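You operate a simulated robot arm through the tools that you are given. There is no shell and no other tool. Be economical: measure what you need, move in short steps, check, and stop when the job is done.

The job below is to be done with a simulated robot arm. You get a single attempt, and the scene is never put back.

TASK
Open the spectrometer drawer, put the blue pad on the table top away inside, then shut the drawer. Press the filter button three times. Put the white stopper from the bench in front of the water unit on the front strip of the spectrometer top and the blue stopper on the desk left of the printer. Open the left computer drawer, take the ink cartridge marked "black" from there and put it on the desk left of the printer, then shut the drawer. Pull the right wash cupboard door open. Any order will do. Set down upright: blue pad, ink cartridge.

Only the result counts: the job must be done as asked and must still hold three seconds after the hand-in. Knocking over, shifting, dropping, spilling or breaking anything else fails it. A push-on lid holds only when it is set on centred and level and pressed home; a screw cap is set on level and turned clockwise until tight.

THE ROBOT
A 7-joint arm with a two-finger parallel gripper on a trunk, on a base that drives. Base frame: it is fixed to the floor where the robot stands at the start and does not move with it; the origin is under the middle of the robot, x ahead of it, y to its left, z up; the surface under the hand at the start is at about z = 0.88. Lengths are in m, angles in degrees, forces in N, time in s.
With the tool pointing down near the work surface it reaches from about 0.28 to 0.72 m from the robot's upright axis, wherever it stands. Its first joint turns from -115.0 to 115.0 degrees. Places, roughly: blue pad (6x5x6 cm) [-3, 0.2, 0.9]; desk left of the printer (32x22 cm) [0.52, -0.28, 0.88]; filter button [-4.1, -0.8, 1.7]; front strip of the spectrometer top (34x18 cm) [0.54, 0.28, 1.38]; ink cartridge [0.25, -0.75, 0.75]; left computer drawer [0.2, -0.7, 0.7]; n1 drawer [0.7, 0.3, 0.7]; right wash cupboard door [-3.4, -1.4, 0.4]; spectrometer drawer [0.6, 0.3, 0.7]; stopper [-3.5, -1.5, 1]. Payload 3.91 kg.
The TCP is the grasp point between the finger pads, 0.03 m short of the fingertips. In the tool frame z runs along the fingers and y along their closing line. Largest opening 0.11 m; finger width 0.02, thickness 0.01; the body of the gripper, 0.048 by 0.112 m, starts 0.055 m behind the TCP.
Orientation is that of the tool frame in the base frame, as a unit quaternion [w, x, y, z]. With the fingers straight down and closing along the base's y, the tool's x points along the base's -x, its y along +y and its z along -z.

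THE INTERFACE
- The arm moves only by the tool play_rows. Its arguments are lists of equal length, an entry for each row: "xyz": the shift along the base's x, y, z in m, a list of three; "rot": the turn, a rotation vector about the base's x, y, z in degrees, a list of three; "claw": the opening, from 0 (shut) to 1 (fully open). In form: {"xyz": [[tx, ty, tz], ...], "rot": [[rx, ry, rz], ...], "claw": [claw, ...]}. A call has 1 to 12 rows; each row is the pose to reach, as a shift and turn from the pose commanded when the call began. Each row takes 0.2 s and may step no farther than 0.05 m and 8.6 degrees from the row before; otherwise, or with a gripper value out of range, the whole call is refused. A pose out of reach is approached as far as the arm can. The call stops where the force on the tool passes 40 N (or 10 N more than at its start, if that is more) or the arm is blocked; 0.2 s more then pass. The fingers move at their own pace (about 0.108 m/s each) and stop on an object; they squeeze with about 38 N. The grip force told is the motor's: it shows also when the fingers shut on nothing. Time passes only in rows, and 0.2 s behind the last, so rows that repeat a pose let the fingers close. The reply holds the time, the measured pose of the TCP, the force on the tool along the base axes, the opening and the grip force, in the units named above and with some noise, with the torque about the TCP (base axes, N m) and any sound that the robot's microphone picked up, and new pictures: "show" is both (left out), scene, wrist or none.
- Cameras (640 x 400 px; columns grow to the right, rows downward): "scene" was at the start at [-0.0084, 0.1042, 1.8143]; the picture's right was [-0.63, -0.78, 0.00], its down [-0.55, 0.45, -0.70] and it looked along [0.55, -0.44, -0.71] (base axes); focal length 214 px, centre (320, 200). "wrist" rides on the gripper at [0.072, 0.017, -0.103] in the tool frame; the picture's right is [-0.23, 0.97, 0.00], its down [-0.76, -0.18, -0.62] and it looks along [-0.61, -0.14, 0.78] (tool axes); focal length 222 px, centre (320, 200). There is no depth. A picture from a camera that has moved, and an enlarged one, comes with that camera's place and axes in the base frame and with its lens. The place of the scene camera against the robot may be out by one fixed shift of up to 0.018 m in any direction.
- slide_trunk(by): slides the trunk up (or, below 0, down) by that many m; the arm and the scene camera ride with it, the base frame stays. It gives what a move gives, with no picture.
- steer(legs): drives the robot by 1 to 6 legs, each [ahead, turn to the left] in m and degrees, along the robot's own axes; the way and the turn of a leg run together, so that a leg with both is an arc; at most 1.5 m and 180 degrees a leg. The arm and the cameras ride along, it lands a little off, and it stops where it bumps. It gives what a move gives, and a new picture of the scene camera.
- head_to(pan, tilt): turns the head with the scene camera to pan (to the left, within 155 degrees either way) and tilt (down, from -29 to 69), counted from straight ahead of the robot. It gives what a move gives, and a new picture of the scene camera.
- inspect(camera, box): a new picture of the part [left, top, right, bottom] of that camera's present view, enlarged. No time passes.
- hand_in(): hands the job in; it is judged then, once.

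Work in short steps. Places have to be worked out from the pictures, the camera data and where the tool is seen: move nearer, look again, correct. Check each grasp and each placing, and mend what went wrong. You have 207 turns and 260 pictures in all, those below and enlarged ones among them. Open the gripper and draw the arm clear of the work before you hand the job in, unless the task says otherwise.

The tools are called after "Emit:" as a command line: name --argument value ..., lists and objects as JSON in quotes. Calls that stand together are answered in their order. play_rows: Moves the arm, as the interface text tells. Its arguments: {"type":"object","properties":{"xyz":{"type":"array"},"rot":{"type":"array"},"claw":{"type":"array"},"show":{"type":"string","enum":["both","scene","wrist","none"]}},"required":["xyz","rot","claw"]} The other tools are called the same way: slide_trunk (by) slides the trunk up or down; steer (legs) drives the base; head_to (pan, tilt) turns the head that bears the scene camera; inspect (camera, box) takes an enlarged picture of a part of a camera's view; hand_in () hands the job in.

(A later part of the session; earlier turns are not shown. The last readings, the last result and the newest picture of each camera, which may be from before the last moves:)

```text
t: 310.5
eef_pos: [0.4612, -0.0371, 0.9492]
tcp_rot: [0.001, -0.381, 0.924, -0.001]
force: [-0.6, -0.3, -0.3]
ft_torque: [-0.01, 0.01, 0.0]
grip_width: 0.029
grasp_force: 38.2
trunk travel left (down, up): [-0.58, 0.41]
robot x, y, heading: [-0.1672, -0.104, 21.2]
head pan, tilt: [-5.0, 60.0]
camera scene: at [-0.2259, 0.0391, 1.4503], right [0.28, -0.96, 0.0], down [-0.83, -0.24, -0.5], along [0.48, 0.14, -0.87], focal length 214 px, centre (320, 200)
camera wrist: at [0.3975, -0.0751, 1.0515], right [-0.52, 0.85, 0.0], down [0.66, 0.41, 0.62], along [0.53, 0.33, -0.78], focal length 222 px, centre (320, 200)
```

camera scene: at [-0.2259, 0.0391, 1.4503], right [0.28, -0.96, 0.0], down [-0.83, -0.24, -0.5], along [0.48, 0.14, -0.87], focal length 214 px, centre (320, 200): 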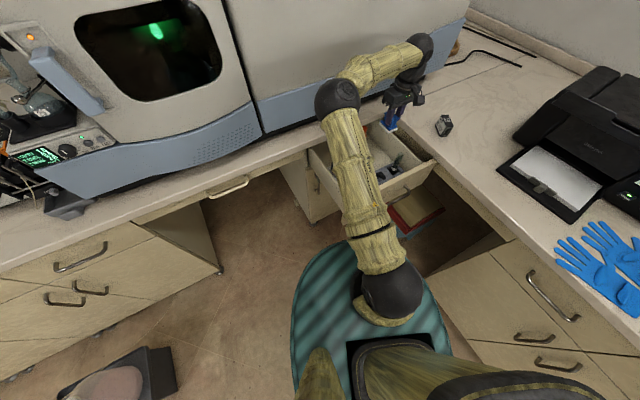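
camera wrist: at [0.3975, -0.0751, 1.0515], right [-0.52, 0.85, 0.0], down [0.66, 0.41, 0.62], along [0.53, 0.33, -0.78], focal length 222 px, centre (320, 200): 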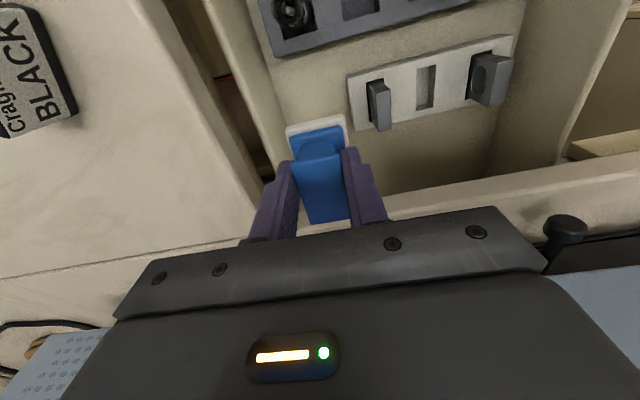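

Alignment looks good (pad will land between right wall and grey holder). Descend further, slowly near the floor.

Emit:
play_rows --xyz '[[0, 0, -0.04], [0, 0, -0.08], [0, 0, -0.12], [0, 0, -0.15], [0, 0, -0.165]]' --rot '[[0, 0, 0], [0, 0, 0], [0, 0, 0], [0, 0, 0], [0, 0, 0]]' --claw '[0, 0, 0, 0, 0]' --show "wrist"

```text
t: 311.7
eef_pos: [0.463, -0.0361, 0.7847]
tcp_rot: [0.001, -0.381, 0.924, 0.0]
force: [0.0, -1.3, 0.1]
ft_torque: [0.0, 0.03, 0.0]
grip_width: 0.0291
grasp_force: 38.0
trunk travel left (down, up): [-0.58, 0.41]
robot x, y, heading: [-0.1658, -0.1018, 20.9]
head pan, tilt: [-5.0, 60.0]
camera wrist: at [0.3982, -0.0747, 0.8872], right [-0.52, 0.85, 0.0], down [0.66, 0.41, 0.62], along [0.53, 0.33, -0.78], focal length 222 px, centre (320, 200)
```

wrist: 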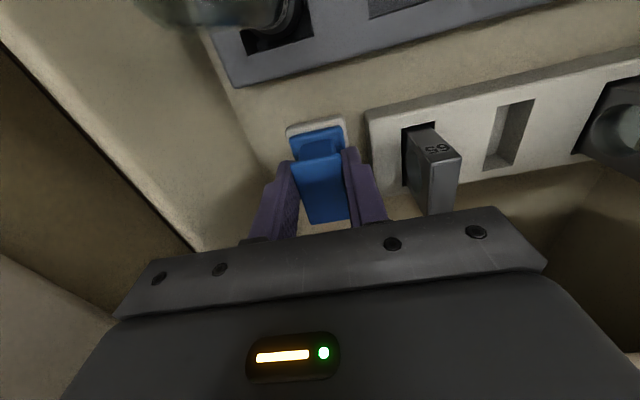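

Emit:
play_rows --xyz '[[0, 0, -0.008], [0, 0, -0.014], [0, 0, -0.018], [0, 0, -0.021], [0, 0, -0.024]]' --rot '[[0, 0, 0], [0, 0, 0], [0, 0, 0], [0, 0, 0], [0, 0, 0]]' --claw '[0, 0, 0, 0, 0]' --show "wrist"

```text
t: 312.9
eef_pos: [0.4628, -0.0365, 0.7607]
tcp_rot: [0.001, -0.381, 0.924, 0.0]
force: [-0.1, 0.9, -0.7]
ft_torque: [-0.01, 0.01, 0.02]
grip_width: 0.0288
grasp_force: 37.9
trunk travel left (down, up): [-0.58, 0.41]
robot x, y, heading: [-0.1663, -0.1041, 21.2]
head pan, tilt: [-5.0, 60.0]
camera wrist: at [0.3979, -0.0749, 0.8636], right [-0.52, 0.85, 0.0], down [0.66, 0.41, 0.62], along [0.53, 0.33, -0.78], focal length 222 px, centre (320, 200)
```

wrist: 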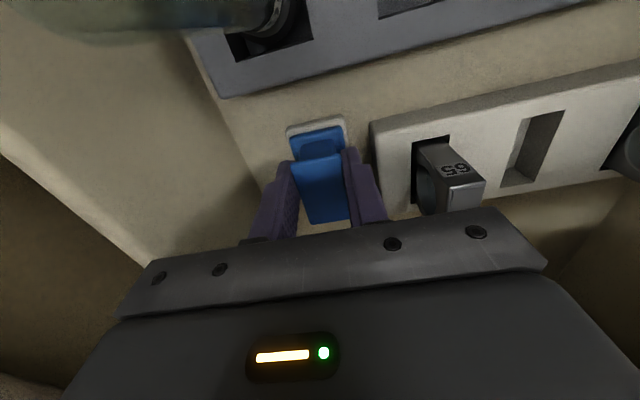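

Emit:
play_rows --xyz '[[0, 0, -0.003], [0, 0, -0.006], [0, 0, -0.009], [0, 0, -0.012]]' --rot '[[0, 0, 0], [0, 0, 0], [0, 0, 0], [0, 0, 0]]' --claw '[0, 0, 0, 0]' --show "wrist"

```text
t: 313.7
eef_pos: [0.4636, -0.0368, 0.7579]
tcp_rot: [0.006, -0.382, 0.924, -0.003]
force: [-0.3, 2.4, 16.9]
ft_torque: [-0.09, 0.28, -0.06]
grip_width: 0.029
grasp_force: 38.2
trunk travel left (down, up): [-0.58, 0.41]
robot x, y, heading: [-0.1685, -0.1038, 21.0]
head pan, tilt: [-5.0, 60.0]
stopped in row 4: the force on the tool passed its limit at 44 N (the readings are from after the stop); the commanded pose is now the measured one
camera wrist: at [0.3986, -0.0746, 0.8603], right [-0.53, 0.85, -0.01], down [0.66, 0.41, 0.63], along [0.54, 0.33, -0.78], focal length 222 px, centre (320, 200)
```

wrist: 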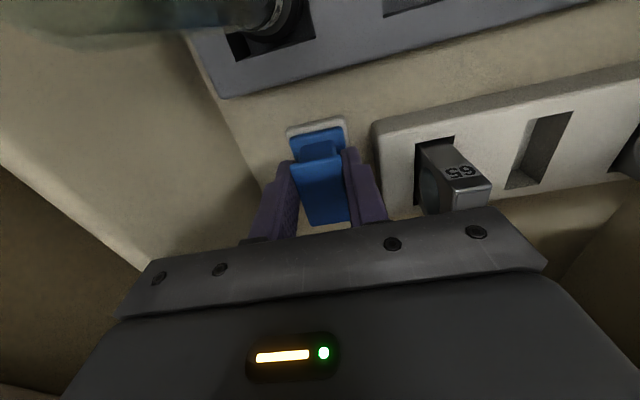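

Pad is on the drawer floor. Release (small opening) and rise.

Emit:
play_rows --xyz '[[0, 0, 0.002], [0, 0, 0.002], [0, 0, 0.012], [0, 0, 0.04], [0, 0, 0.08], [0, 0, 0.12], [0, 0, 0.17], [0, 0, 0.22], [0, 0, 0.27], [0, 0, 0.32]]' --rot '[[0, 0, 0], [0, 0, 0], [0, 0, 0], [0, 0, 0], [0, 0, 0], [0, 0, 0], [0, 0, 0], [0, 0, 0], [0, 0, 0], [0, 0, 0]]' --claw '[0.45, 0.45, 0.45, 0.45, 0.45, 0.45, 0.45, 0.45, 0.45, 0.45]' --show "wrist"

```text
t: 315.9
eef_pos: [0.4611, -0.0386, 1.077]
tcp_rot: [0.004, -0.381, 0.924, -0.001]
force: [0.3, 0.4, 0.3]
ft_torque: [-0.01, -0.03, 0.02]
grip_width: 0.0497
grasp_force: 0.1
trunk travel left (down, up): [-0.58, 0.41]
robot x, y, heading: [-0.1691, -0.1061, 21.3]
head pan, tilt: [-5.0, 60.0]
camera wrist: at [0.3981, -0.0758, 1.1795], right [-0.52, 0.85, 0.0], down [0.66, 0.41, 0.63], along [0.54, 0.33, -0.78], focal length 222 px, centre (320, 200)
```

wrist: 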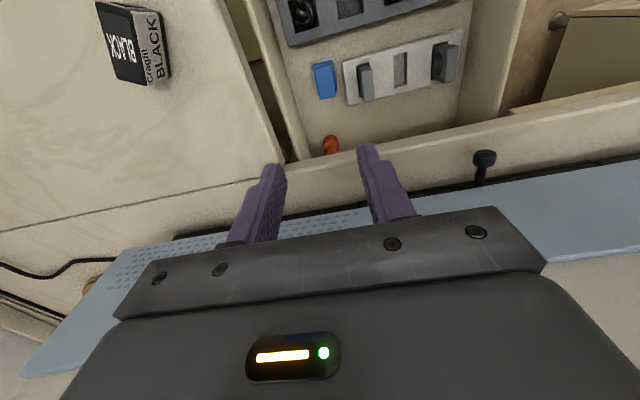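

Pad stands in the drawer. Retract the hand, back off and face along the drawer axis to push it shut.

Emit:
play_rows --xyz '[[-0.046, 0.006, 0], [-0.092, 0.012, 0], [-0.139, 0.018, 0], [-0.185, 0.024, 0], [-0.232, 0.03, 0], [-0.278, 0.036, 0], [-0.325, 0.043, 0]]' --rot '[[0, 0, 0], [0, 0, 0], [0, 0, 0], [0, 0, 0], [0, 0, 0], [0, 0, 0], [0, 0, 0]]' --claw '[0, 0, 0, 0, 0, 0, 0]' --show "none"

Emit:
steer --legs '[[-0.42, 0], [0, 24]]'

```text
t: 317.5
eef_pos: [0.138, 0.0046, 1.0754]
tcp_rot: [0.004, -0.381, 0.924, -0.002]
force: [0.7, -0.4, 0.1]
ft_torque: [-0.02, -0.04, -0.03]
grip_width: 0.0002
grasp_force: 37.4
trunk travel left (down, up): [-0.58, 0.41]
robot x, y, heading: [-0.1694, -0.1014, 21.4]
head pan, tilt: [-5.0, 60.0]
```

```text
t: 322.2
eef_pos: [-0.3215, -0.0289, 1.0744]
tcp_rot: [0.004, -0.568, 0.823, 0.0]
force: [0.2, -0.4, -0.3]
ft_torque: [0.0, -0.03, -0.02]
grip_width: 0.0001
grasp_force: 38.0
trunk travel left (down, up): [-0.58, 0.41]
robot x, y, heading: [-0.5622, -0.2523, 45.6]
head pan, tilt: [-5.0, 60.0]
camera scene: at [-0.669, -0.1442, 1.4503], right [0.65, -0.76, 0.0], down [-0.66, -0.56, -0.5], along [0.38, 0.33, -0.87], focal length 214 px, centre (320, 200)
```

scene: 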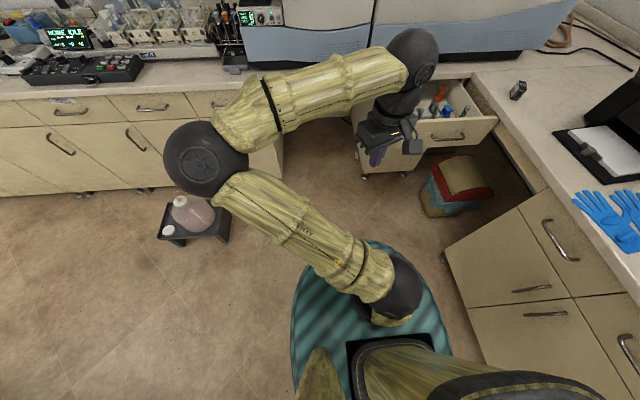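

Emit:
play_rows --xyz '[[0.041, -0.014, 0], [0.082, -0.028, 0], [0.123, -0.041, 0], [0.164, -0.055, 0], [0.205, -0.069, 0], [0.246, -0.083, 0], [0.287, -0.097, 0], [0.328, -0.11, 0], [0.369, -0.124, 0], [0.41, -0.138, 0], [0.451, -0.152, 0], [0.485, -0.16, 0]]' --rot '[[0, 0, -5], [0, 0, -10], [0, 0, -15], [0, 0, -20], [0, 0, -24.2], [0, 0, -24.2], [0, 0, -24.2], [0, 0, -24.2], [0, 0, -24.2], [0, 0, -24.2], [0, 0, -24.2], [0, 0, -24.2]]' --claw '[0, 0, 0, 0, 0, 0, 0, 0, 0, 0, 0, 0]' --show "none"

Emit:
play_rows --xyz '[[0, 0, -0.03], [0, 0, -0.06], [0, 0, -0.09], [0, 0, -0.12], [0, 0, -0.15], [0, 0, -0.18], [0, 0, -0.2]]' --rot '[[4.6, -4.6, 0], [9.1, -9.1, 0], [13.7, -13.7, 0], [18.2, -18.2, 0], [22.8, -22.8, 0], [27.3, -27.3, 0], [31.8, -31.8, 0]]' --claw '[0, 0, 0, 0, 0, 0, 0]' --show "both"

```text
t: 324.8
eef_pos: [0.1308, -0.1852, 1.0668]
tcp_rot: [0.003, -0.383, 0.924, -0.001]
force: [-0.5, 0.5, -0.1]
ft_torque: [-0.02, 0.0, 0.02]
grip_width: 0.0001
grasp_force: 37.5
out of reach, approached as far as the arm can: row 12
trunk travel left (down, up): [-0.58, 0.41]
robot x, y, heading: [-0.5553, -0.2538, 45.7]
head pan, tilt: [-5.0, 60.0]
```

```text
t: 326.4
eef_pos: [0.1314, -0.1898, 0.8675]
tcp_rot: [0.357, -0.353, 0.853, 0.145]
force: [0.6, 0.2, -0.5]
ft_torque: [0.01, 0.05, 0.01]
grip_width: 0.0
grasp_force: 37.8
trunk travel left (down, up): [-0.58, 0.41]
robot x, y, heading: [-0.5579, -0.2534, 45.9]
head pan, tilt: [-5.0, 60.0]
camera scene: at [-0.6686, -0.1443, 1.4504], right [0.65, -0.76, 0.0], down [-0.66, -0.56, -0.5], along [0.38, 0.33, -0.87], focal length 214 px, centre (320, 200)
camera wrist: at [0.0287, -0.2644, 0.8876], right [-0.57, 0.8, 0.16], down [0.19, -0.06, 0.98], along [0.8, 0.59, -0.12], focal length 222 px, centre (320, 200)
```

scene: 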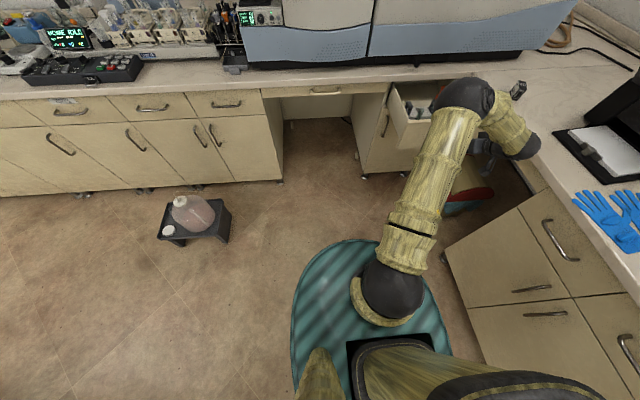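
wrist: 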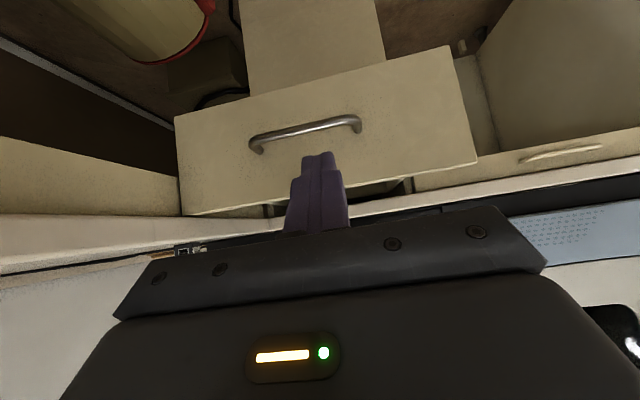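

Fingertips are aligned above the bar. Lower 3.7 cm and push by driving.

Emit:
play_rows --xyz '[[0, 0, -0.02], [-0.007, 0.007, -0.037]]' --rot '[[0, 0, 0], [0, 0, 0]]' --claw '[0, 0]' --show "none"

Emit:
steer --legs '[[0.2, -0.6]]'

```text
t: 327.0
eef_pos: [0.1247, -0.1831, 0.8293]
tcp_rot: [0.356, -0.353, 0.853, 0.147]
force: [0.4, -0.2, -0.3]
ft_torque: [-0.01, 0.0, -0.01]
grip_width: 0.0
grasp_force: 38.0
trunk travel left (down, up): [-0.58, 0.41]
robot x, y, heading: [-0.5595, -0.2509, 45.9]
head pan, tilt: [-5.0, 60.0]
```

```text
t: 328.8
eef_pos: [0.265, -0.0466, 0.8316]
tcp_rot: [0.357, -0.348, 0.855, 0.143]
force: [-0.2, 0.7, -0.2]
ft_torque: [0.01, 0.0, 0.03]
grip_width: 0.0
grasp_force: 37.7
trunk travel left (down, up): [-0.58, 0.41]
robot x, y, heading: [-0.4165, -0.1111, 45.1]
head pan, tilt: [-5.0, 60.0]
camera scene: at [-0.5274, -0.001, 1.4503], right [0.64, -0.76, 0.0], down [-0.66, -0.56, -0.5], along [0.38, 0.32, -0.87], focal length 214 px, centre (320, 200)
```

scene: 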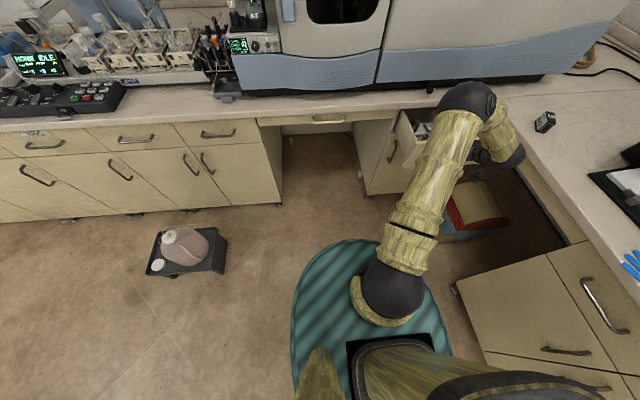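

Emit:
steer --legs '[[0.18, 0]]'

Emit:
play_rows --xyz '[[0.01, 0.01, 0], [0.02, 0.02, 0], [0.03, 0.03, 0]]' --rot '[[0, 0, 0], [0, 0, 0], [0, 0, 0]]' --claw '[0, 0, 0]' --show "both"

```text
t: 330.4
eef_pos: [0.3922, 0.0815, 0.8279]
tcp_rot: [0.358, -0.348, 0.854, 0.143]
force: [0.4, 0.1, -0.8]
ft_torque: [0.0, 0.02, -0.04]
grip_width: 0.0
grasp_force: 37.6
trunk travel left (down, up): [-0.58, 0.41]
robot x, y, heading: [-0.2872, 0.0133, 45.0]
head pan, tilt: [-5.0, 60.0]
camera scene: at [-0.3999, 0.1271, 1.4503], right [0.65, -0.76, 0.0], down [-0.66, -0.56, -0.5], along [0.38, 0.32, -0.87], focal length 214 px, centre (320, 200)
```

scene: 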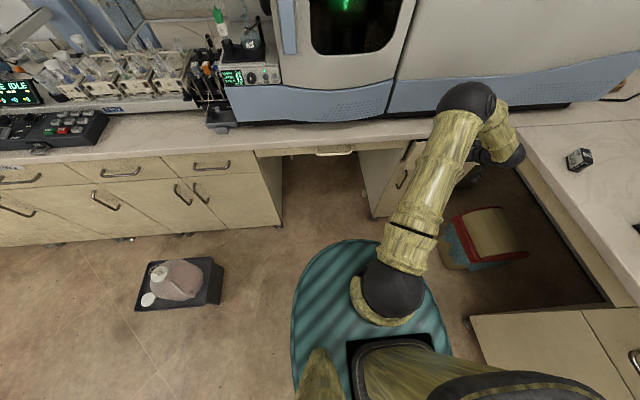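

```text
t: 331.2
eef_pos: [0.4215, 0.1119, 0.8306]
tcp_rot: [0.357, -0.349, 0.854, 0.144]
force: [0.1, 1.0, -0.2]
ft_torque: [0.01, 0.02, -0.01]
grip_width: 0.0
grasp_force: 37.7
trunk travel left (down, up): [-0.58, 0.41]
robot x, y, heading: [-0.2915, 0.0162, 45.2]
head pan, tilt: [-5.0, 60.0]
camera scene: at [-0.4001, 0.1271, 1.4503], right [0.65, -0.76, 0.0], down [-0.66, -0.56, -0.5], along [0.38, 0.32, -0.87], focal length 214 px, centre (320, 200)
camera wrist: at [0.3197, 0.0384, 0.8512], right [-0.57, 0.81, 0.16], down [0.19, -0.06, 0.98], along [0.8, 0.59, -0.12], focal length 222 px, centre (320, 200)
```

scene: 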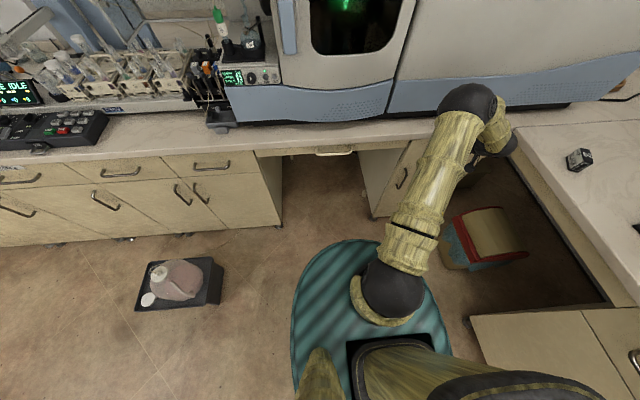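
wrist: 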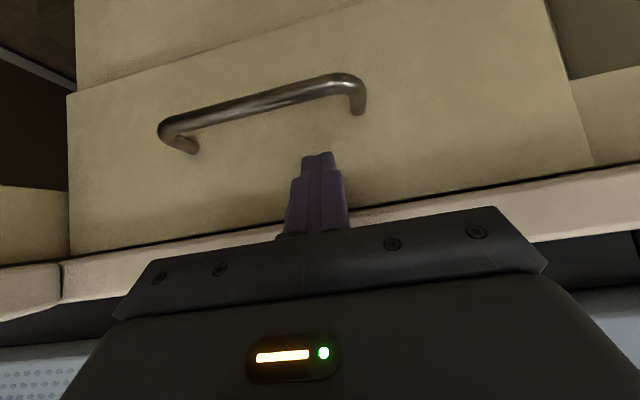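

Tip at t≈0.40; continue in small steps until it seats.

Emit:
play_rows --xyz '[[0.005, 0.005, 0], [0.01, 0.01, 0], [0.014, 0.014, 0], [0.018, 0.018, 0], [0.022, 0.022, 0]]' --rot '[[0, 0, 0], [0, 0, 0], [0, 0, 0], [0, 0, 0], [0, 0, 0]]' --claw '[0, 0, 0, 0, 0]' --show "wrist"

```text
t: 332.2
eef_pos: [0.4328, 0.1179, 0.8269]
tcp_rot: [0.353, -0.347, 0.857, 0.141]
force: [-8.5, -8.7, 3.1]
ft_torque: [-0.11, -0.02, 0.06]
grip_width: 0.0
grasp_force: 37.9
trunk travel left (down, up): [-0.58, 0.41]
robot x, y, heading: [-0.2868, 0.016, 45.2]
head pan, tilt: [-5.0, 60.0]
stopped in row 4: the force on the tool passed its limit at 46 N (the readings are from after the stop); the commanded pose is now the measured one
camera wrist: at [0.3312, 0.0464, 0.8502], right [-0.56, 0.81, 0.16], down [0.2, -0.05, 0.98], along [0.8, 0.58, -0.13], focal length 222 px, centre (320, 200)
```

wrist: 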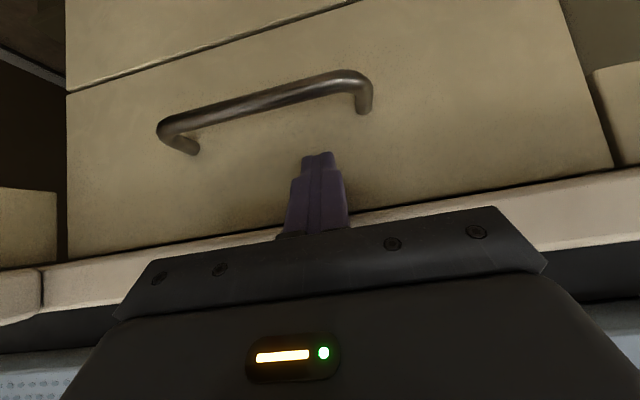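

Drawer is shut (gap lines flush). Back off with the base and re-point the tool down.

Emit:
steer --legs '[[-0.3, 0]]'

Emit:
play_rows --xyz '[[-0.02, 0.01, 0.03], [-0.04, 0.025, 0.06], [-0.06, 0.04, 0.09], [-0.09, 0.06, 0.12], [-0.12, 0.08, 0.15], [-0.15, 0.1, 0.18], [-0.18, 0.12, 0.21], [-0.21, 0.14, 0.24], [-0.24, 0.17, 0.25], [-0.27, 0.2, 0.25], [-0.3, 0.23, 0.25]]' --rot '[[-4.6, 4.6, 0], [-9.1, 9.1, 0], [-13.7, 13.7, 0], [-18.2, 18.2, 0], [-22.8, 22.8, 0], [-27.3, 27.3, 0], [-31.8, 31.8, 0], [-31.8, 31.8, 0], [-31.8, 31.8, 0], [-31.8, 31.8, 0], [-31.8, 31.8, 0]]' --claw '[0, 0, 0, 0, 0, 0, 0, 0, 0, 0, 0]' --show "scene"

```text
t: 334.4
eef_pos: [0.2238, -0.0892, 0.827]
tcp_rot: [0.353, -0.349, 0.856, 0.142]
force: [0.7, 0.0, 0.6]
ft_torque: [-0.03, 0.01, -0.01]
grip_width: 0.0001
grasp_force: 37.7
trunk travel left (down, up): [-0.58, 0.41]
robot x, y, heading: [-0.5008, -0.1951, 45.2]
head pan, tilt: [-5.0, 60.0]
camera scene: at [-0.6109, -0.0851, 1.4503], right [0.65, -0.76, 0.0], down [-0.66, -0.56, -0.5], along [0.38, 0.32, -0.87], focal length 214 px, centre (320, 200)
```

scene: 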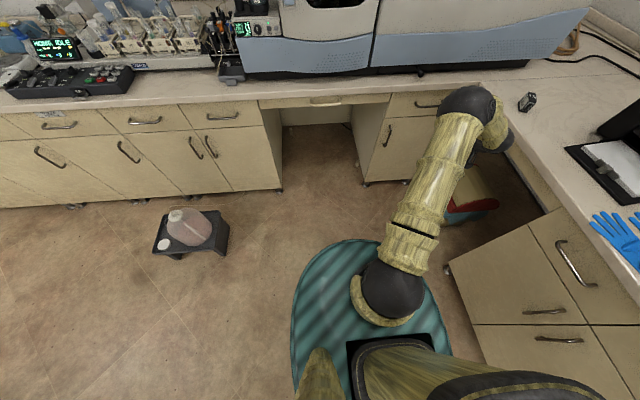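

```text
t: 336.9
eef_pos: [-0.0741, 0.1412, 1.0769]
tcp_rot: [0.001, -0.379, 0.925, -0.006]
force: [-0.8, -0.5, -0.9]
ft_torque: [-0.01, 0.0, 0.01]
grip_width: 0.0
grasp_force: 37.8
trunk travel left (down, up): [-0.58, 0.41]
robot x, y, heading: [-0.4983, -0.1992, 45.2]
head pan, tilt: [-5.0, 60.0]
camera scene: at [-0.6112, -0.0845, 1.4502], right [0.65, -0.76, 0.0], down [-0.66, -0.56, -0.5], along [0.38, 0.32, -0.87], focal length 214 px, centre (320, 200)
```

scene: 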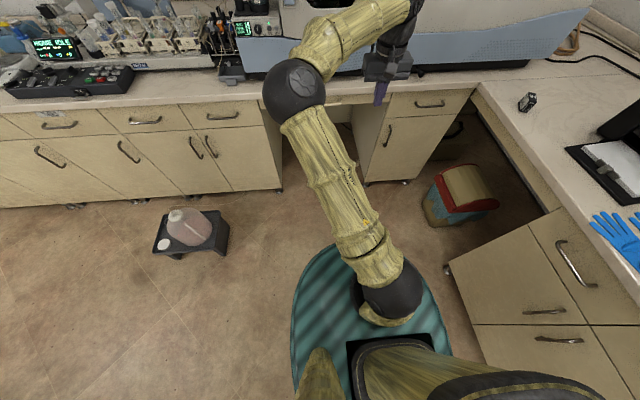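

Both drawers shut. Now drive to the wash bench for the white stopper.

Emit:
steer --legs '[[-1.1, 0], [-1.08, -0.2], [0, 90], [1.15, 0], [0, 90]]'

Emit:
head_to --pan 0 --tilt 40

```text
t: 367.1
eef_pos: [-3.2743, -1.3117, 1.077]
tcp_rot: [-0.006, 0.92, 0.392, -0.001]
force: [0.1, 0.2, 0.7]
ft_torque: [0.01, -0.03, -0.01]
grip_width: 0.0
grasp_force: 37.5
trunk travel left (down, up): [-0.58, 0.41]
robot x, y, heading: [-2.8552, -0.9639, -133.4]
head pan, tilt: [-5.0, 60.0]
camera scene: at [-2.7678, -1.0678, 1.4503], right [-0.66, 0.75, 0.0], down [0.65, 0.58, -0.5], along [-0.37, -0.33, -0.87], focal length 214 px, centre (320, 200)
```

scene: 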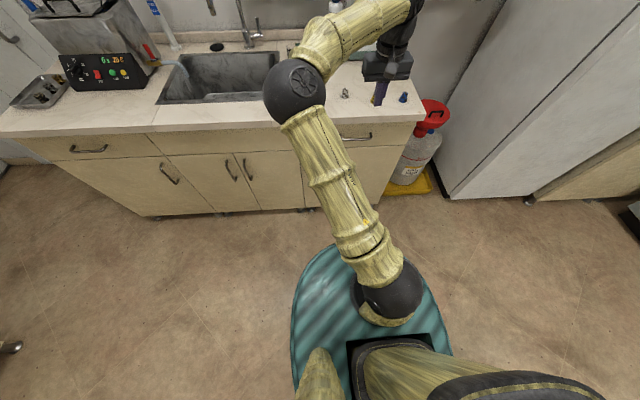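

```text
t: 368.0
eef_pos: [-3.2754, -1.3115, 1.0774]
tcp_rot: [-0.006, 0.92, 0.391, -0.001]
force: [-0.1, 0.3, 0.6]
ft_torque: [0.03, -0.04, 0.0]
grip_width: 0.0
grasp_force: 38.6
trunk travel left (down, up): [-0.58, 0.41]
robot x, y, heading: [-2.8606, -0.9649, -133.2]
head pan, tilt: [0.0, 40.0]
camera scene: at [-2.7764, -1.0853, 1.477], right [-0.73, 0.69, 0.0], down [0.44, 0.47, -0.77], along [-0.53, -0.56, -0.64], focal length 214 px, centre (320, 200)
```

scene: 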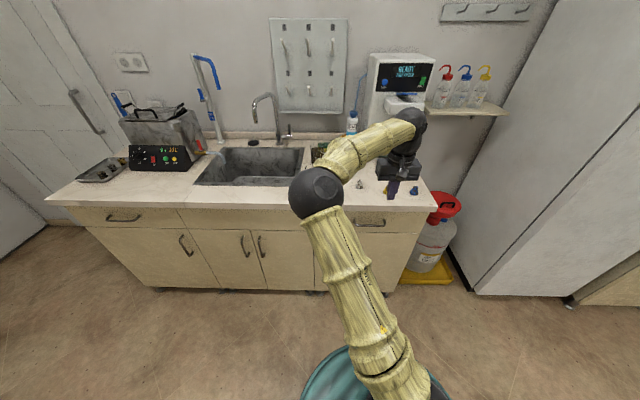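

White stopper ≈(-3.47,-1.545), blue ≈(-3.607,-1.352). Drive forward 0.2 and move the hand above the white one.

Emit:
steer --legs '[[0.2, 0]]'

```text
t: 369.7
eef_pos: [-3.4115, -1.4572, 1.0767]
tcp_rot: [-0.007, 0.92, 0.391, -0.001]
force: [-0.8, 0.6, 0.1]
ft_torque: [0.03, -0.02, 0.01]
grip_width: 0.0001
grasp_force: 38.2
trunk travel left (down, up): [-0.58, 0.41]
robot x, y, heading: [-2.9972, -1.1078, -133.3]
head pan, tilt: [0.0, 40.0]
camera scene: at [-2.9129, -1.2301, 1.477], right [-0.73, 0.69, 0.0], down [0.44, 0.47, -0.77], along [-0.52, -0.56, -0.64], focal length 214 px, centre (320, 200)
```

scene: 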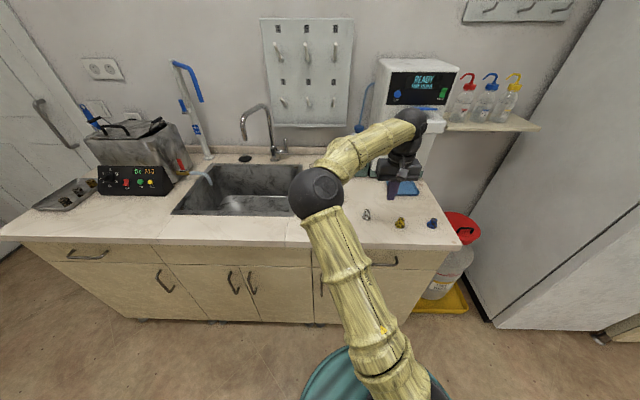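

Emit:
play_rows --xyz '[[-0.02, -0.04, 0], [-0.046, -0.088, -0.02]]' --rot '[[0, 0, 0], [0, 0, 0]]' --claw '[0.5, 0.55]' --show "none"

Emit:
play_rows --xyz '[[0, 0, -0.02]]' --rot '[[0, 0, 0]]' --claw '[0.55]' --show "wrist"

```text
refused: row 2 steps farther than a row can; nothing moved
```

```text
t: 370.1
eef_pos: [-3.4103, -1.4561, 1.0566]
tcp_rot: [-0.005, 0.92, 0.391, -0.001]
force: [0.1, -0.1, 0.9]
ft_torque: [-0.01, 0.02, 0.01]
grip_width: 0.0603
grasp_force: 0.0
trunk travel left (down, up): [-0.58, 0.41]
robot x, y, heading: [-2.9948, -1.1055, -133.4]
head pan, tilt: [0.0, 40.0]
camera wrist: at [-3.3486, -1.4162, 1.1603], right [0.54, -0.84, -0.01], down [-0.65, -0.43, 0.62], along [-0.53, -0.33, -0.78], focal length 222 px, centre (320, 200)
```

wrist: 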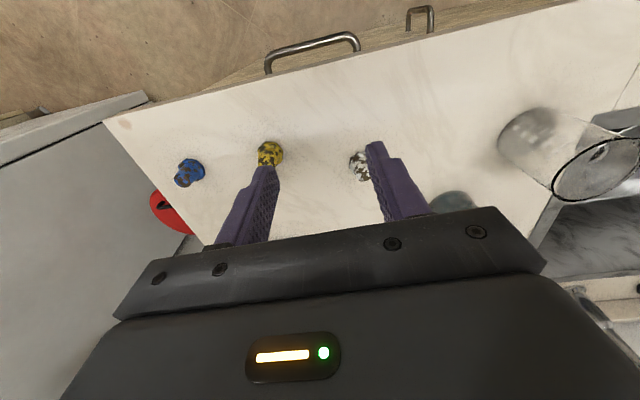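

Emit:
play_rows --xyz '[[-0.019, -0.04, 0], [-0.038, -0.079, 0], [-0.038, -0.079, -0.04], [-0.038, -0.079, -0.075]]' --rot '[[0, 0, 0], [0, 0, 0], [0, 0, 0], [0, 0, 0]]' --claw '[0.5, 0.5, 0.5, 0.5]' --show "wrist"

```text
t: 371.1
eef_pos: [-3.4498, -1.5366, 0.9837]
tcp_rot: [-0.006, 0.921, 0.391, -0.001]
force: [0.1, 0.1, 0.6]
ft_torque: [0.02, 0.01, 0.03]
grip_width: 0.0548
grasp_force: 0.1
trunk travel left (down, up): [-0.58, 0.41]
robot x, y, heading: [-2.9946, -1.11, -133.0]
head pan, tilt: [0.0, 40.0]
camera wrist: at [-3.387, -1.4957, 1.0848], right [0.54, -0.84, -0.01], down [-0.65, -0.43, 0.62], along [-0.53, -0.33, -0.78], focal length 222 px, centre (320, 200)
```

wrist: 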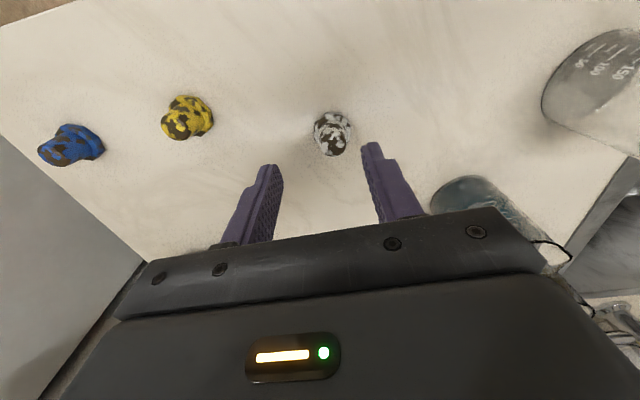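

Another glass lies right of the hand but with ~5 cm clearance. Descend to z 0.917 and grip.

Emit:
play_rows --xyz '[[0.003, -0.007, -0.03], [0.003, -0.007, -0.055], [0.003, -0.007, -0.066], [0.003, -0.007, -0.066], [0.003, -0.007, -0.066], [0.003, -0.007, -0.066]]' --rot '[[0, 0, 0], [0, 0, 0], [0, 0, 0], [0, 0, 0], [0, 0, 0], [0, 0, 0]]' --claw '[0.5, 0.5, 0.5, 0.2, 0, 0]' --show "wrist"

```text
t: 372.5
eef_pos: [-3.4454, -1.5423, 0.9164]
tcp_rot: [-0.006, 0.92, 0.391, -0.001]
force: [0.2, 0.5, 0.2]
ft_torque: [0.04, -0.04, 0.02]
grip_width: 0.0332
grasp_force: 38.3
trunk travel left (down, up): [-0.58, 0.41]
robot x, y, heading: [-2.9929, -1.1037, -133.2]
head pan, tilt: [0.0, 40.0]
camera wrist: at [-3.3835, -1.5021, 1.0195], right [0.54, -0.84, -0.01], down [-0.65, -0.43, 0.62], along [-0.53, -0.33, -0.78], focal length 222 px, centre (320, 200)
```

wrist: 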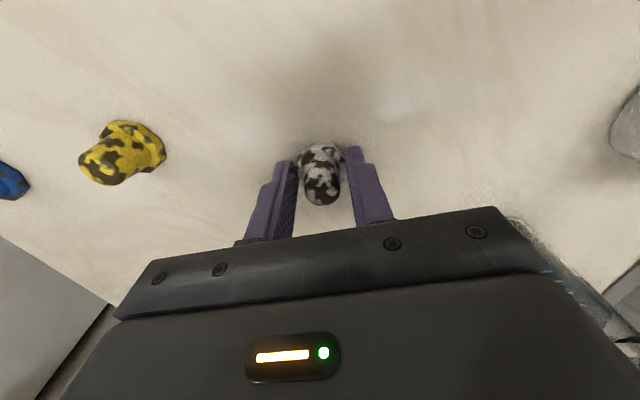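

Emit:
play_rows --xyz '[[0, 0, 0.03], [0, 0, 0.08], [0, 0, 0.13], [0, 0, 0.18], [0, 0, 0.22], [0.03, 0.03, 0.24], [0.06, 0.06, 0.26]]' --rot '[[0, 0, 0], [0, 0, 0], [0, 0, 0], [0, 0, 0], [0, 0, 0], [0, 0, 0], [0, 0, 0]]' --claw '[0, 0, 0, 0, 0, 0, 0]' --show "wrist"

```text
t: 374.1
eef_pos: [-3.3843, -1.4828, 1.1764]
tcp_rot: [-0.007, 0.92, 0.391, -0.001]
force: [-0.1, 1.5, -1.2]
ft_torque: [0.03, 0.02, 0.0]
grip_width: 0.0332
grasp_force: 37.7
trunk travel left (down, up): [-0.58, 0.41]
robot x, y, heading: [-2.9971, -1.109, -133.0]
head pan, tilt: [0.0, 40.0]
camera wrist: at [-3.3224, -1.4416, 1.2806], right [0.54, -0.84, -0.01], down [-0.65, -0.43, 0.62], along [-0.53, -0.33, -0.78], focal length 222 px, centre (320, 200)
```

wrist: 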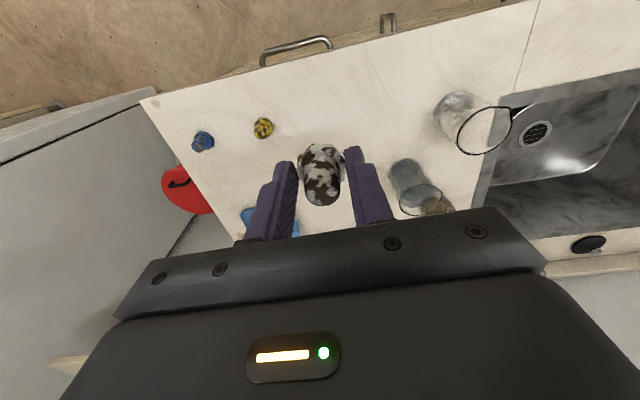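

White stopper held. Drive back to the spectrometer.

Emit:
steer --legs '[[-0.28, 0], [0, 88], [1.1, 0], [0, 90], [1.0, 0], [1.0, 0]]'

Emit:
slide_trunk --by 0.35

```text
t: 404.9
eef_pos: [-0.2324, 0.1267, 1.1767]
tcp_rot: [0.001, -0.381, 0.925, -0.006]
force: [-0.6, 0.0, -1.1]
ft_torque: [-0.03, -0.02, -0.04]
grip_width: 0.0331
grasp_force: 38.3
trunk travel left (down, up): [-0.58, 0.41]
robot x, y, heading: [-0.6259, -0.2379, 45.6]
head pan, tilt: [0.0, 40.0]
camera scene: at [-0.7334, -0.1116, 1.477], right [0.71, -0.7, 0.0], down [-0.45, -0.46, -0.77], along [0.54, 0.55, -0.64], focal length 214 px, centre (320, 200)
```

scene: 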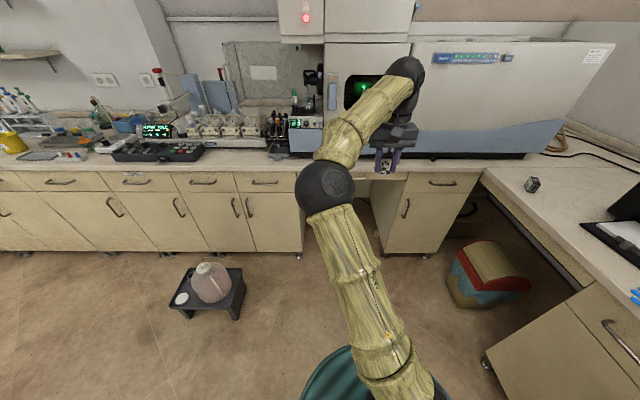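

```text
t: 408.3
eef_pos: [-0.232, 0.127, 1.5267]
tcp_rot: [0.001, -0.382, 0.924, -0.006]
force: [0.7, -0.6, 0.1]
ft_torque: [-0.02, 0.01, -0.01]
grip_width: 0.0329
grasp_force: 38.4
trunk travel left (down, up): [-0.93, 0.06]
robot x, y, heading: [-0.6288, -0.243, 45.5]
head pan, tilt: [0.0, 40.0]
```

Emit:
slide_trunk --by 0.055

Emit:
steer --legs '[[0, -18], [0.5, 0], [0, 18]]'

Emit:
head_to --pan -15 --tilt 40

```text
t: 409.2
eef_pos: [-0.2326, 0.1265, 1.5812]
tcp_rot: [0.001, -0.382, 0.924, -0.007]
force: [-0.1, 0.0, -0.4]
ft_torque: [0.0, -0.01, 0.02]
grip_width: 0.0333
grasp_force: 38.4
trunk travel left (down, up): [-0.985, 0.005]
robot x, y, heading: [-0.632, -0.2394, 45.4]
head pan, tilt: [0.0, 40.0]
```

```text
t: 415.3
eef_pos: [0.2076, 0.3592, 1.5821]
tcp_rot: [0.001, -0.383, 0.924, -0.006]
force: [0.5, 0.5, -0.8]
ft_torque: [-0.01, -0.01, -0.04]
grip_width: 0.0331
grasp_force: 38.5
trunk travel left (down, up): [-0.985, 0.005]
robot x, y, heading: [-0.1881, -0.0087, 46.0]
head pan, tilt: [0.0, 40.0]
camera scene: at [-0.2921, 0.1188, 1.882], right [0.72, -0.7, 0.0], down [-0.45, -0.46, -0.77], along [0.53, 0.55, -0.64], focal length 214 px, centre (320, 200)
```

scene: 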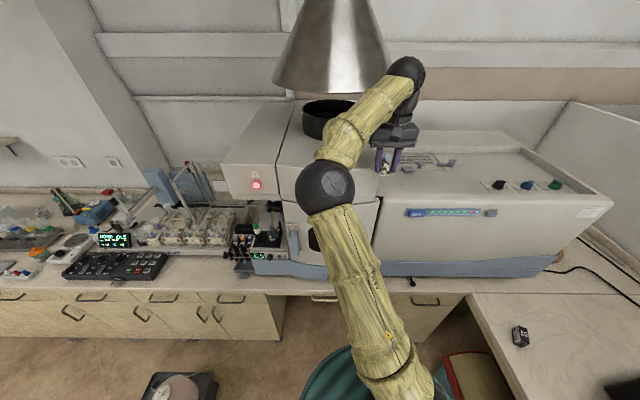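

```text
t: 416.1
eef_pos: [0.2086, 0.3603, 1.5822]
tcp_rot: [0.001, -0.384, 0.923, -0.006]
force: [-0.4, 0.0, -0.4]
ft_torque: [0.0, 0.04, -0.02]
grip_width: 0.0332
grasp_force: 38.1
trunk travel left (down, up): [-0.985, 0.005]
robot x, y, heading: [-0.1913, -0.0061, 46.0]
head pan, tilt: [-15.0, 40.0]
camera scene: at [-0.2782, 0.1014, 1.882], right [0.51, -0.86, 0.0], down [-0.55, -0.33, -0.77], along [0.66, 0.39, -0.64], focal length 214 px, centre (320, 200)
```

scene: 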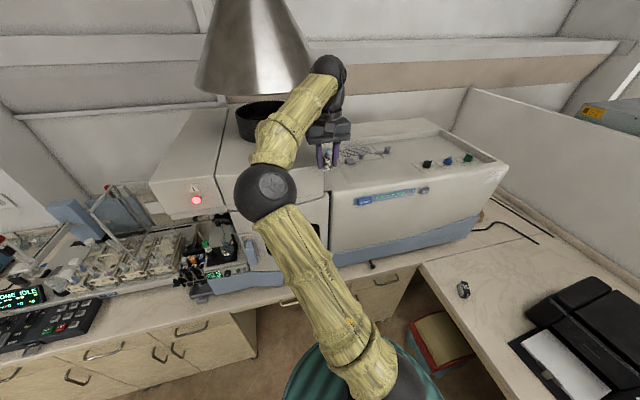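

Target on the front strip ≈(0.54,0.26). Move the hand right first (away from the extraction hood), then drive closer.

Emit:
play_rows --xyz '[[0.033, -0.033, 0], [0.066, -0.066, 0], [0.1, -0.1, 0], [0.133, -0.133, 0], [0.166, -0.166, 0], [0.195, -0.195, 0]]' --rot '[[0, 0, 0], [0, 0, 0], [0, 0, 0], [0, 0, 0], [0, 0, 0], [0, 0, 0]]' --claw '[0, 0, 0, 0, 0, 0]' --show "none"

Emit:
steer --legs '[[0.15, 0]]'

Emit:
inspect --camera "wrist" --box '[0, 0, 640, 400]'

```text
t: 417.5
eef_pos: [0.4069, 0.16, 1.5815]
tcp_rot: [0.0, -0.384, 0.923, -0.005]
force: [-0.3, 0.2, -0.4]
ft_torque: [0.04, 0.02, -0.02]
grip_width: 0.0334
grasp_force: 38.0
trunk travel left (down, up): [-0.985, 0.005]
robot x, y, heading: [-0.1885, -0.0102, 46.1]
head pan, tilt: [-15.0, 40.0]
```

```text
t: 419.0
eef_pos: [0.5099, 0.273, 1.5809]
tcp_rot: [0.0, -0.385, 0.923, -0.007]
force: [-0.3, 0.0, 1.1]
ft_torque: [-0.02, 0.02, 0.03]
grip_width: 0.0328
grasp_force: 38.3
trunk travel left (down, up): [-0.985, 0.005]
robot x, y, heading: [-0.0795, 0.0974, 45.8]
head pan, tilt: [-15.0, 40.0]
camera scene: at [-0.1725, 0.2104, 1.882], right [0.51, -0.86, 0.0], down [-0.55, -0.33, -0.77], along [0.66, 0.39, -0.64], focal length 214 px, centre (320, 200)
```

scene: 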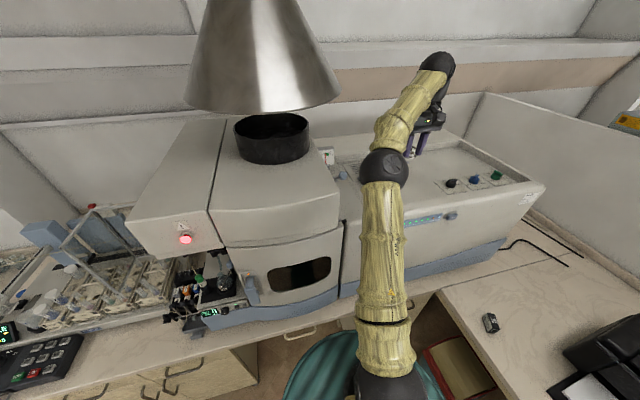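

```text
1.00 times, centred on (320, 200) of wrist (not enlarged: the box is as wide or as high as the picture)
camera zoom: at [0.4451, 0.2358, 1.6843], right [-0.53, 0.85, -0.01], down [0.66, 0.42, 0.62], along [0.53, 0.32, -0.78], focal length 222 px, centre (320, 200)
```

zoom: 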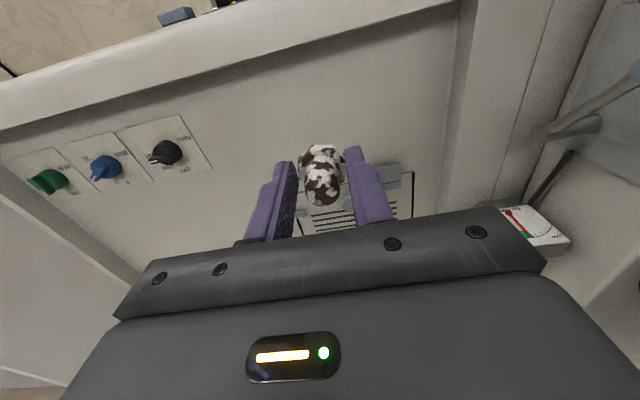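

The landing spot is on the flat strip behind the front lip. Shift 1.5 cm in and descend.

Emit:
play_rows --xyz '[[0.012, 0.01, -0.04], [0.015, 0.012, -0.08], [0.015, 0.012, -0.12], [0.015, 0.012, -0.145], [0.015, 0.012, -0.152]]' --rot '[[0, 0, 0], [0, 0, 0], [0, 0, 0], [0, 0, 0], [0, 0, 0]]' --claw '[0, 0, 0, 0, 0]' --show "wrist"

```text
t: 420.2
eef_pos: [0.5221, 0.2791, 1.4341]
tcp_rot: [0.004, -0.384, 0.923, -0.003]
force: [0.4, 0.4, -0.3]
ft_torque: [0.01, 0.02, -0.01]
grip_width: 0.0331
grasp_force: 37.8
trunk travel left (down, up): [-0.985, 0.005]
robot x, y, heading: [-0.0817, 0.0968, 45.7]
head pan, tilt: [-15.0, 40.0]
camera wrist: at [0.4578, 0.2404, 1.5368], right [-0.53, 0.85, -0.01], down [0.66, 0.42, 0.63], along [0.54, 0.33, -0.78], focal length 222 px, centre (320, 200)
```

wrist: 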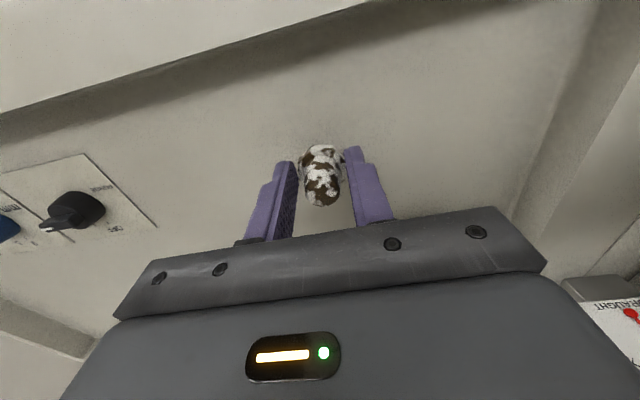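

Emit:
play_rows --xyz '[[0, 0, -0.006], [0, 0, -0.012], [0, 0, -0.016], [0, 0, -0.019], [0, 0, -0.022], [0, 0, -0.025]]' --rot '[[0, 0, 0], [0, 0, 0], [0, 0, 0], [0, 0, 0], [0, 0, 0], [0, 0, 0]]' --claw '[0, 0, 0, 0, 0, 0]' --show "none"

```text
t: 421.6
eef_pos: [0.5231, 0.2714, 1.4171]
tcp_rot: [0.011, -0.385, 0.923, 0.001]
force: [0.3, 0.8, -0.3]
ft_torque: [-0.04, 0.01, 0.02]
grip_width: 0.033
grasp_force: 37.5
trunk travel left (down, up): [-0.985, 0.005]
robot x, y, heading: [-0.0843, 0.0985, 45.7]
head pan, tilt: [-15.0, 40.0]
```

Emit:
play_rows --xyz '[[0, 0, -0.004], [0, 0, -0.008]]' --rot '[[0, 0, 0], [0, 0, 0]]' --claw '[0, 0]' --show "both"

```text
t: 422.2
eef_pos: [0.5238, 0.2705, 1.41]
tcp_rot: [0.013, -0.384, 0.923, 0.003]
force: [0.7, 0.4, -0.1]
ft_torque: [-0.02, 0.01, -0.01]
grip_width: 0.0329
grasp_force: 37.9
trunk travel left (down, up): [-0.985, 0.005]
robot x, y, heading: [-0.0822, 0.0986, 45.8]
head pan, tilt: [-15.0, 40.0]
camera scene: at [-0.1758, 0.1902, 1.8839], right [0.51, -0.86, -0.01], down [-0.55, -0.32, -0.77], along [0.66, 0.4, -0.64], focal length 214 px, centre (320, 200)
camera wrist: at [0.4561, 0.2292, 1.5123], right [-0.53, 0.85, 0.0], down [0.65, 0.4, 0.64], along [0.55, 0.34, -0.77], focal length 222 px, centre (320, 200)
```

scene: 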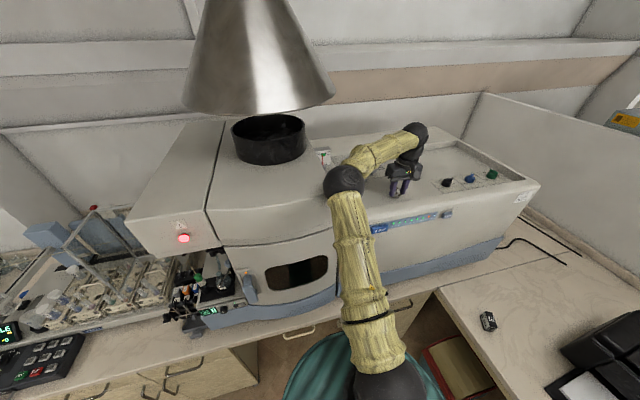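
wrist: 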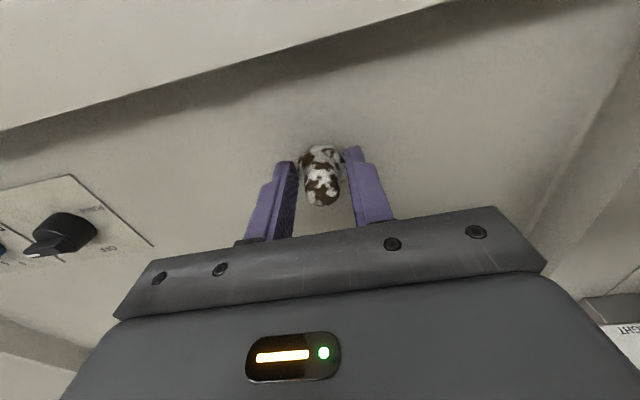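

The camera pose shifted: the upper arm seems to be leaning on the instrument's front. Raise the hand again and reposition the base.

Emit:
play_rows --xyz '[[0, 0, 0.02], [0, 0, 0.06], [0, 0, 0.1], [0, 0, 0.14]]' --rot '[[0, 0, 0], [0, 0, 0], [0, 0, 0], [0, 0, 0]]' --claw '[0, 0, 0, 0]' --show "scene"

```text
t: 423.2
eef_pos: [0.5245, 0.2853, 1.5358]
tcp_rot: [-0.001, -0.386, 0.923, -0.007]
force: [-0.2, 0.1, -0.4]
ft_torque: [-0.02, 0.0, 0.01]
grip_width: 0.0331
grasp_force: 38.2
trunk travel left (down, up): [-0.985, 0.005]
robot x, y, heading: [-0.0855, 0.1011, 45.9]
head pan, tilt: [-15.0, 40.0]
camera scene: at [-0.1726, 0.2103, 1.8816], right [0.52, -0.86, 0.0], down [-0.55, -0.33, -0.77], along [0.66, 0.39, -0.64], focal length 214 px, centre (320, 200)
```

scene: 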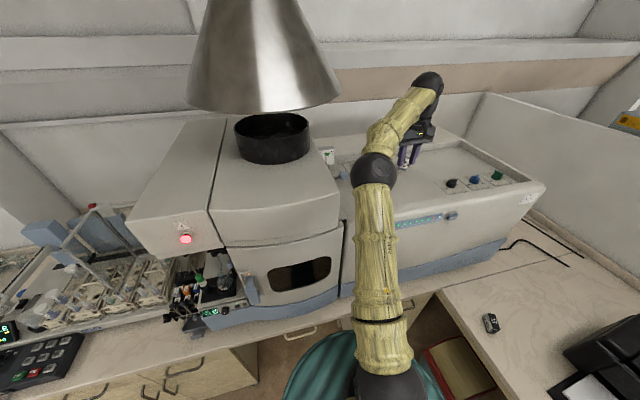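

Emit:
play_rows --xyz '[[0, 0, 0.04]]' --rot '[[0, 0, 0]]' --claw '[0]' --show "none"

Emit:
steer --legs '[[-0.35, 0], [0, -25], [0.26, 0], [0, 25]]'

```text
t: 423.6
eef_pos: [0.5241, 0.2802, 1.5766]
tcp_rot: [0.0, -0.383, 0.924, -0.004]
force: [1.2, -0.6, -1.1]
ft_torque: [0.03, -0.01, 0.01]
grip_width: 0.0328
grasp_force: 37.5
trunk travel left (down, up): [-0.985, 0.005]
robot x, y, heading: [-0.0842, 0.0969, 45.8]
head pan, tilt: [-15.0, 40.0]
```

```text
t: 431.4
eef_pos: [0.5215, 0.1219, 1.5767]
tcp_rot: [0.0, -0.384, 0.923, -0.007]
force: [1.0, 0.0, -0.5]
ft_torque: [-0.04, 0.0, 0.0]
grip_width: 0.0332
grasp_force: 37.6
trunk travel left (down, up): [-0.985, 0.005]
robot x, y, heading: [-0.0867, -0.0574, 46.1]
head pan, tilt: [-15.0, 40.0]
camera scene: at [-0.1755, 0.0486, 1.882], right [0.51, -0.86, 0.0], down [-0.55, -0.33, -0.77], along [0.66, 0.39, -0.64], focal length 214 px, centre (320, 200)
```

scene: 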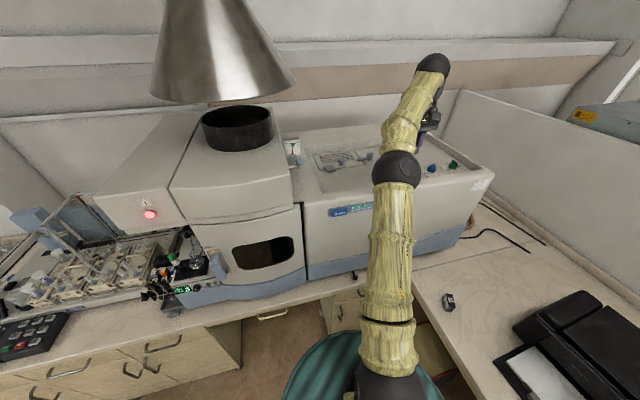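

Emit:
play_rows --xyz '[[0.004, 0.04, 0], [0.008, 0.08, 0], [0.011, 0.12, 0], [0.014, 0.15, -0.02], [0.014, 0.156, -0.05], [0.014, 0.156, -0.09]]' --rot '[[0, 0, 0], [0, 0, 0], [0, 0, 0], [0, 0, 0], [0, 0, 0], [0, 0, 0]]' --claw '[0, 0, 0, 0, 0, 0]' --show "scene"

```text
t: 432.8
eef_pos: [0.5323, 0.276, 1.4818]
tcp_rot: [-0.002, -0.383, 0.924, -0.006]
force: [0.3, 0.1, -1.4]
ft_torque: [-0.05, 0.08, -0.03]
grip_width: 0.0231
grasp_force: 38.1
out of reach, approached as far as the arm can: row 1, 2, 3, 4, 5, 6
trunk travel left (down, up): [-0.985, 0.005]
robot x, y, heading: [-0.0847, -0.0619, 45.8]
head pan, tilt: [-15.0, 40.0]
camera scene: at [-0.1685, 0.0519, 1.882], right [0.51, -0.86, 0.0], down [-0.56, -0.33, -0.76], along [0.65, 0.39, -0.65], focal length 214 px, centre (320, 200)
```

scene: 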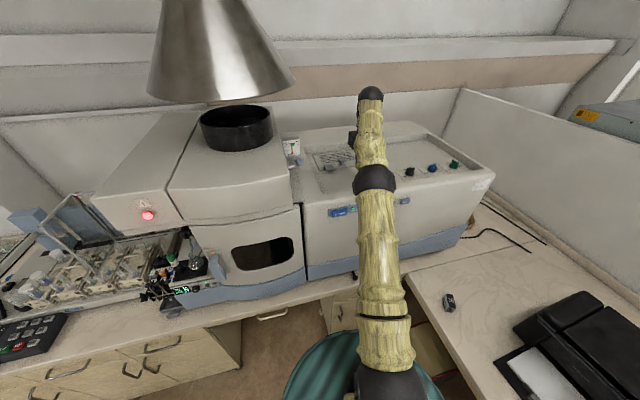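

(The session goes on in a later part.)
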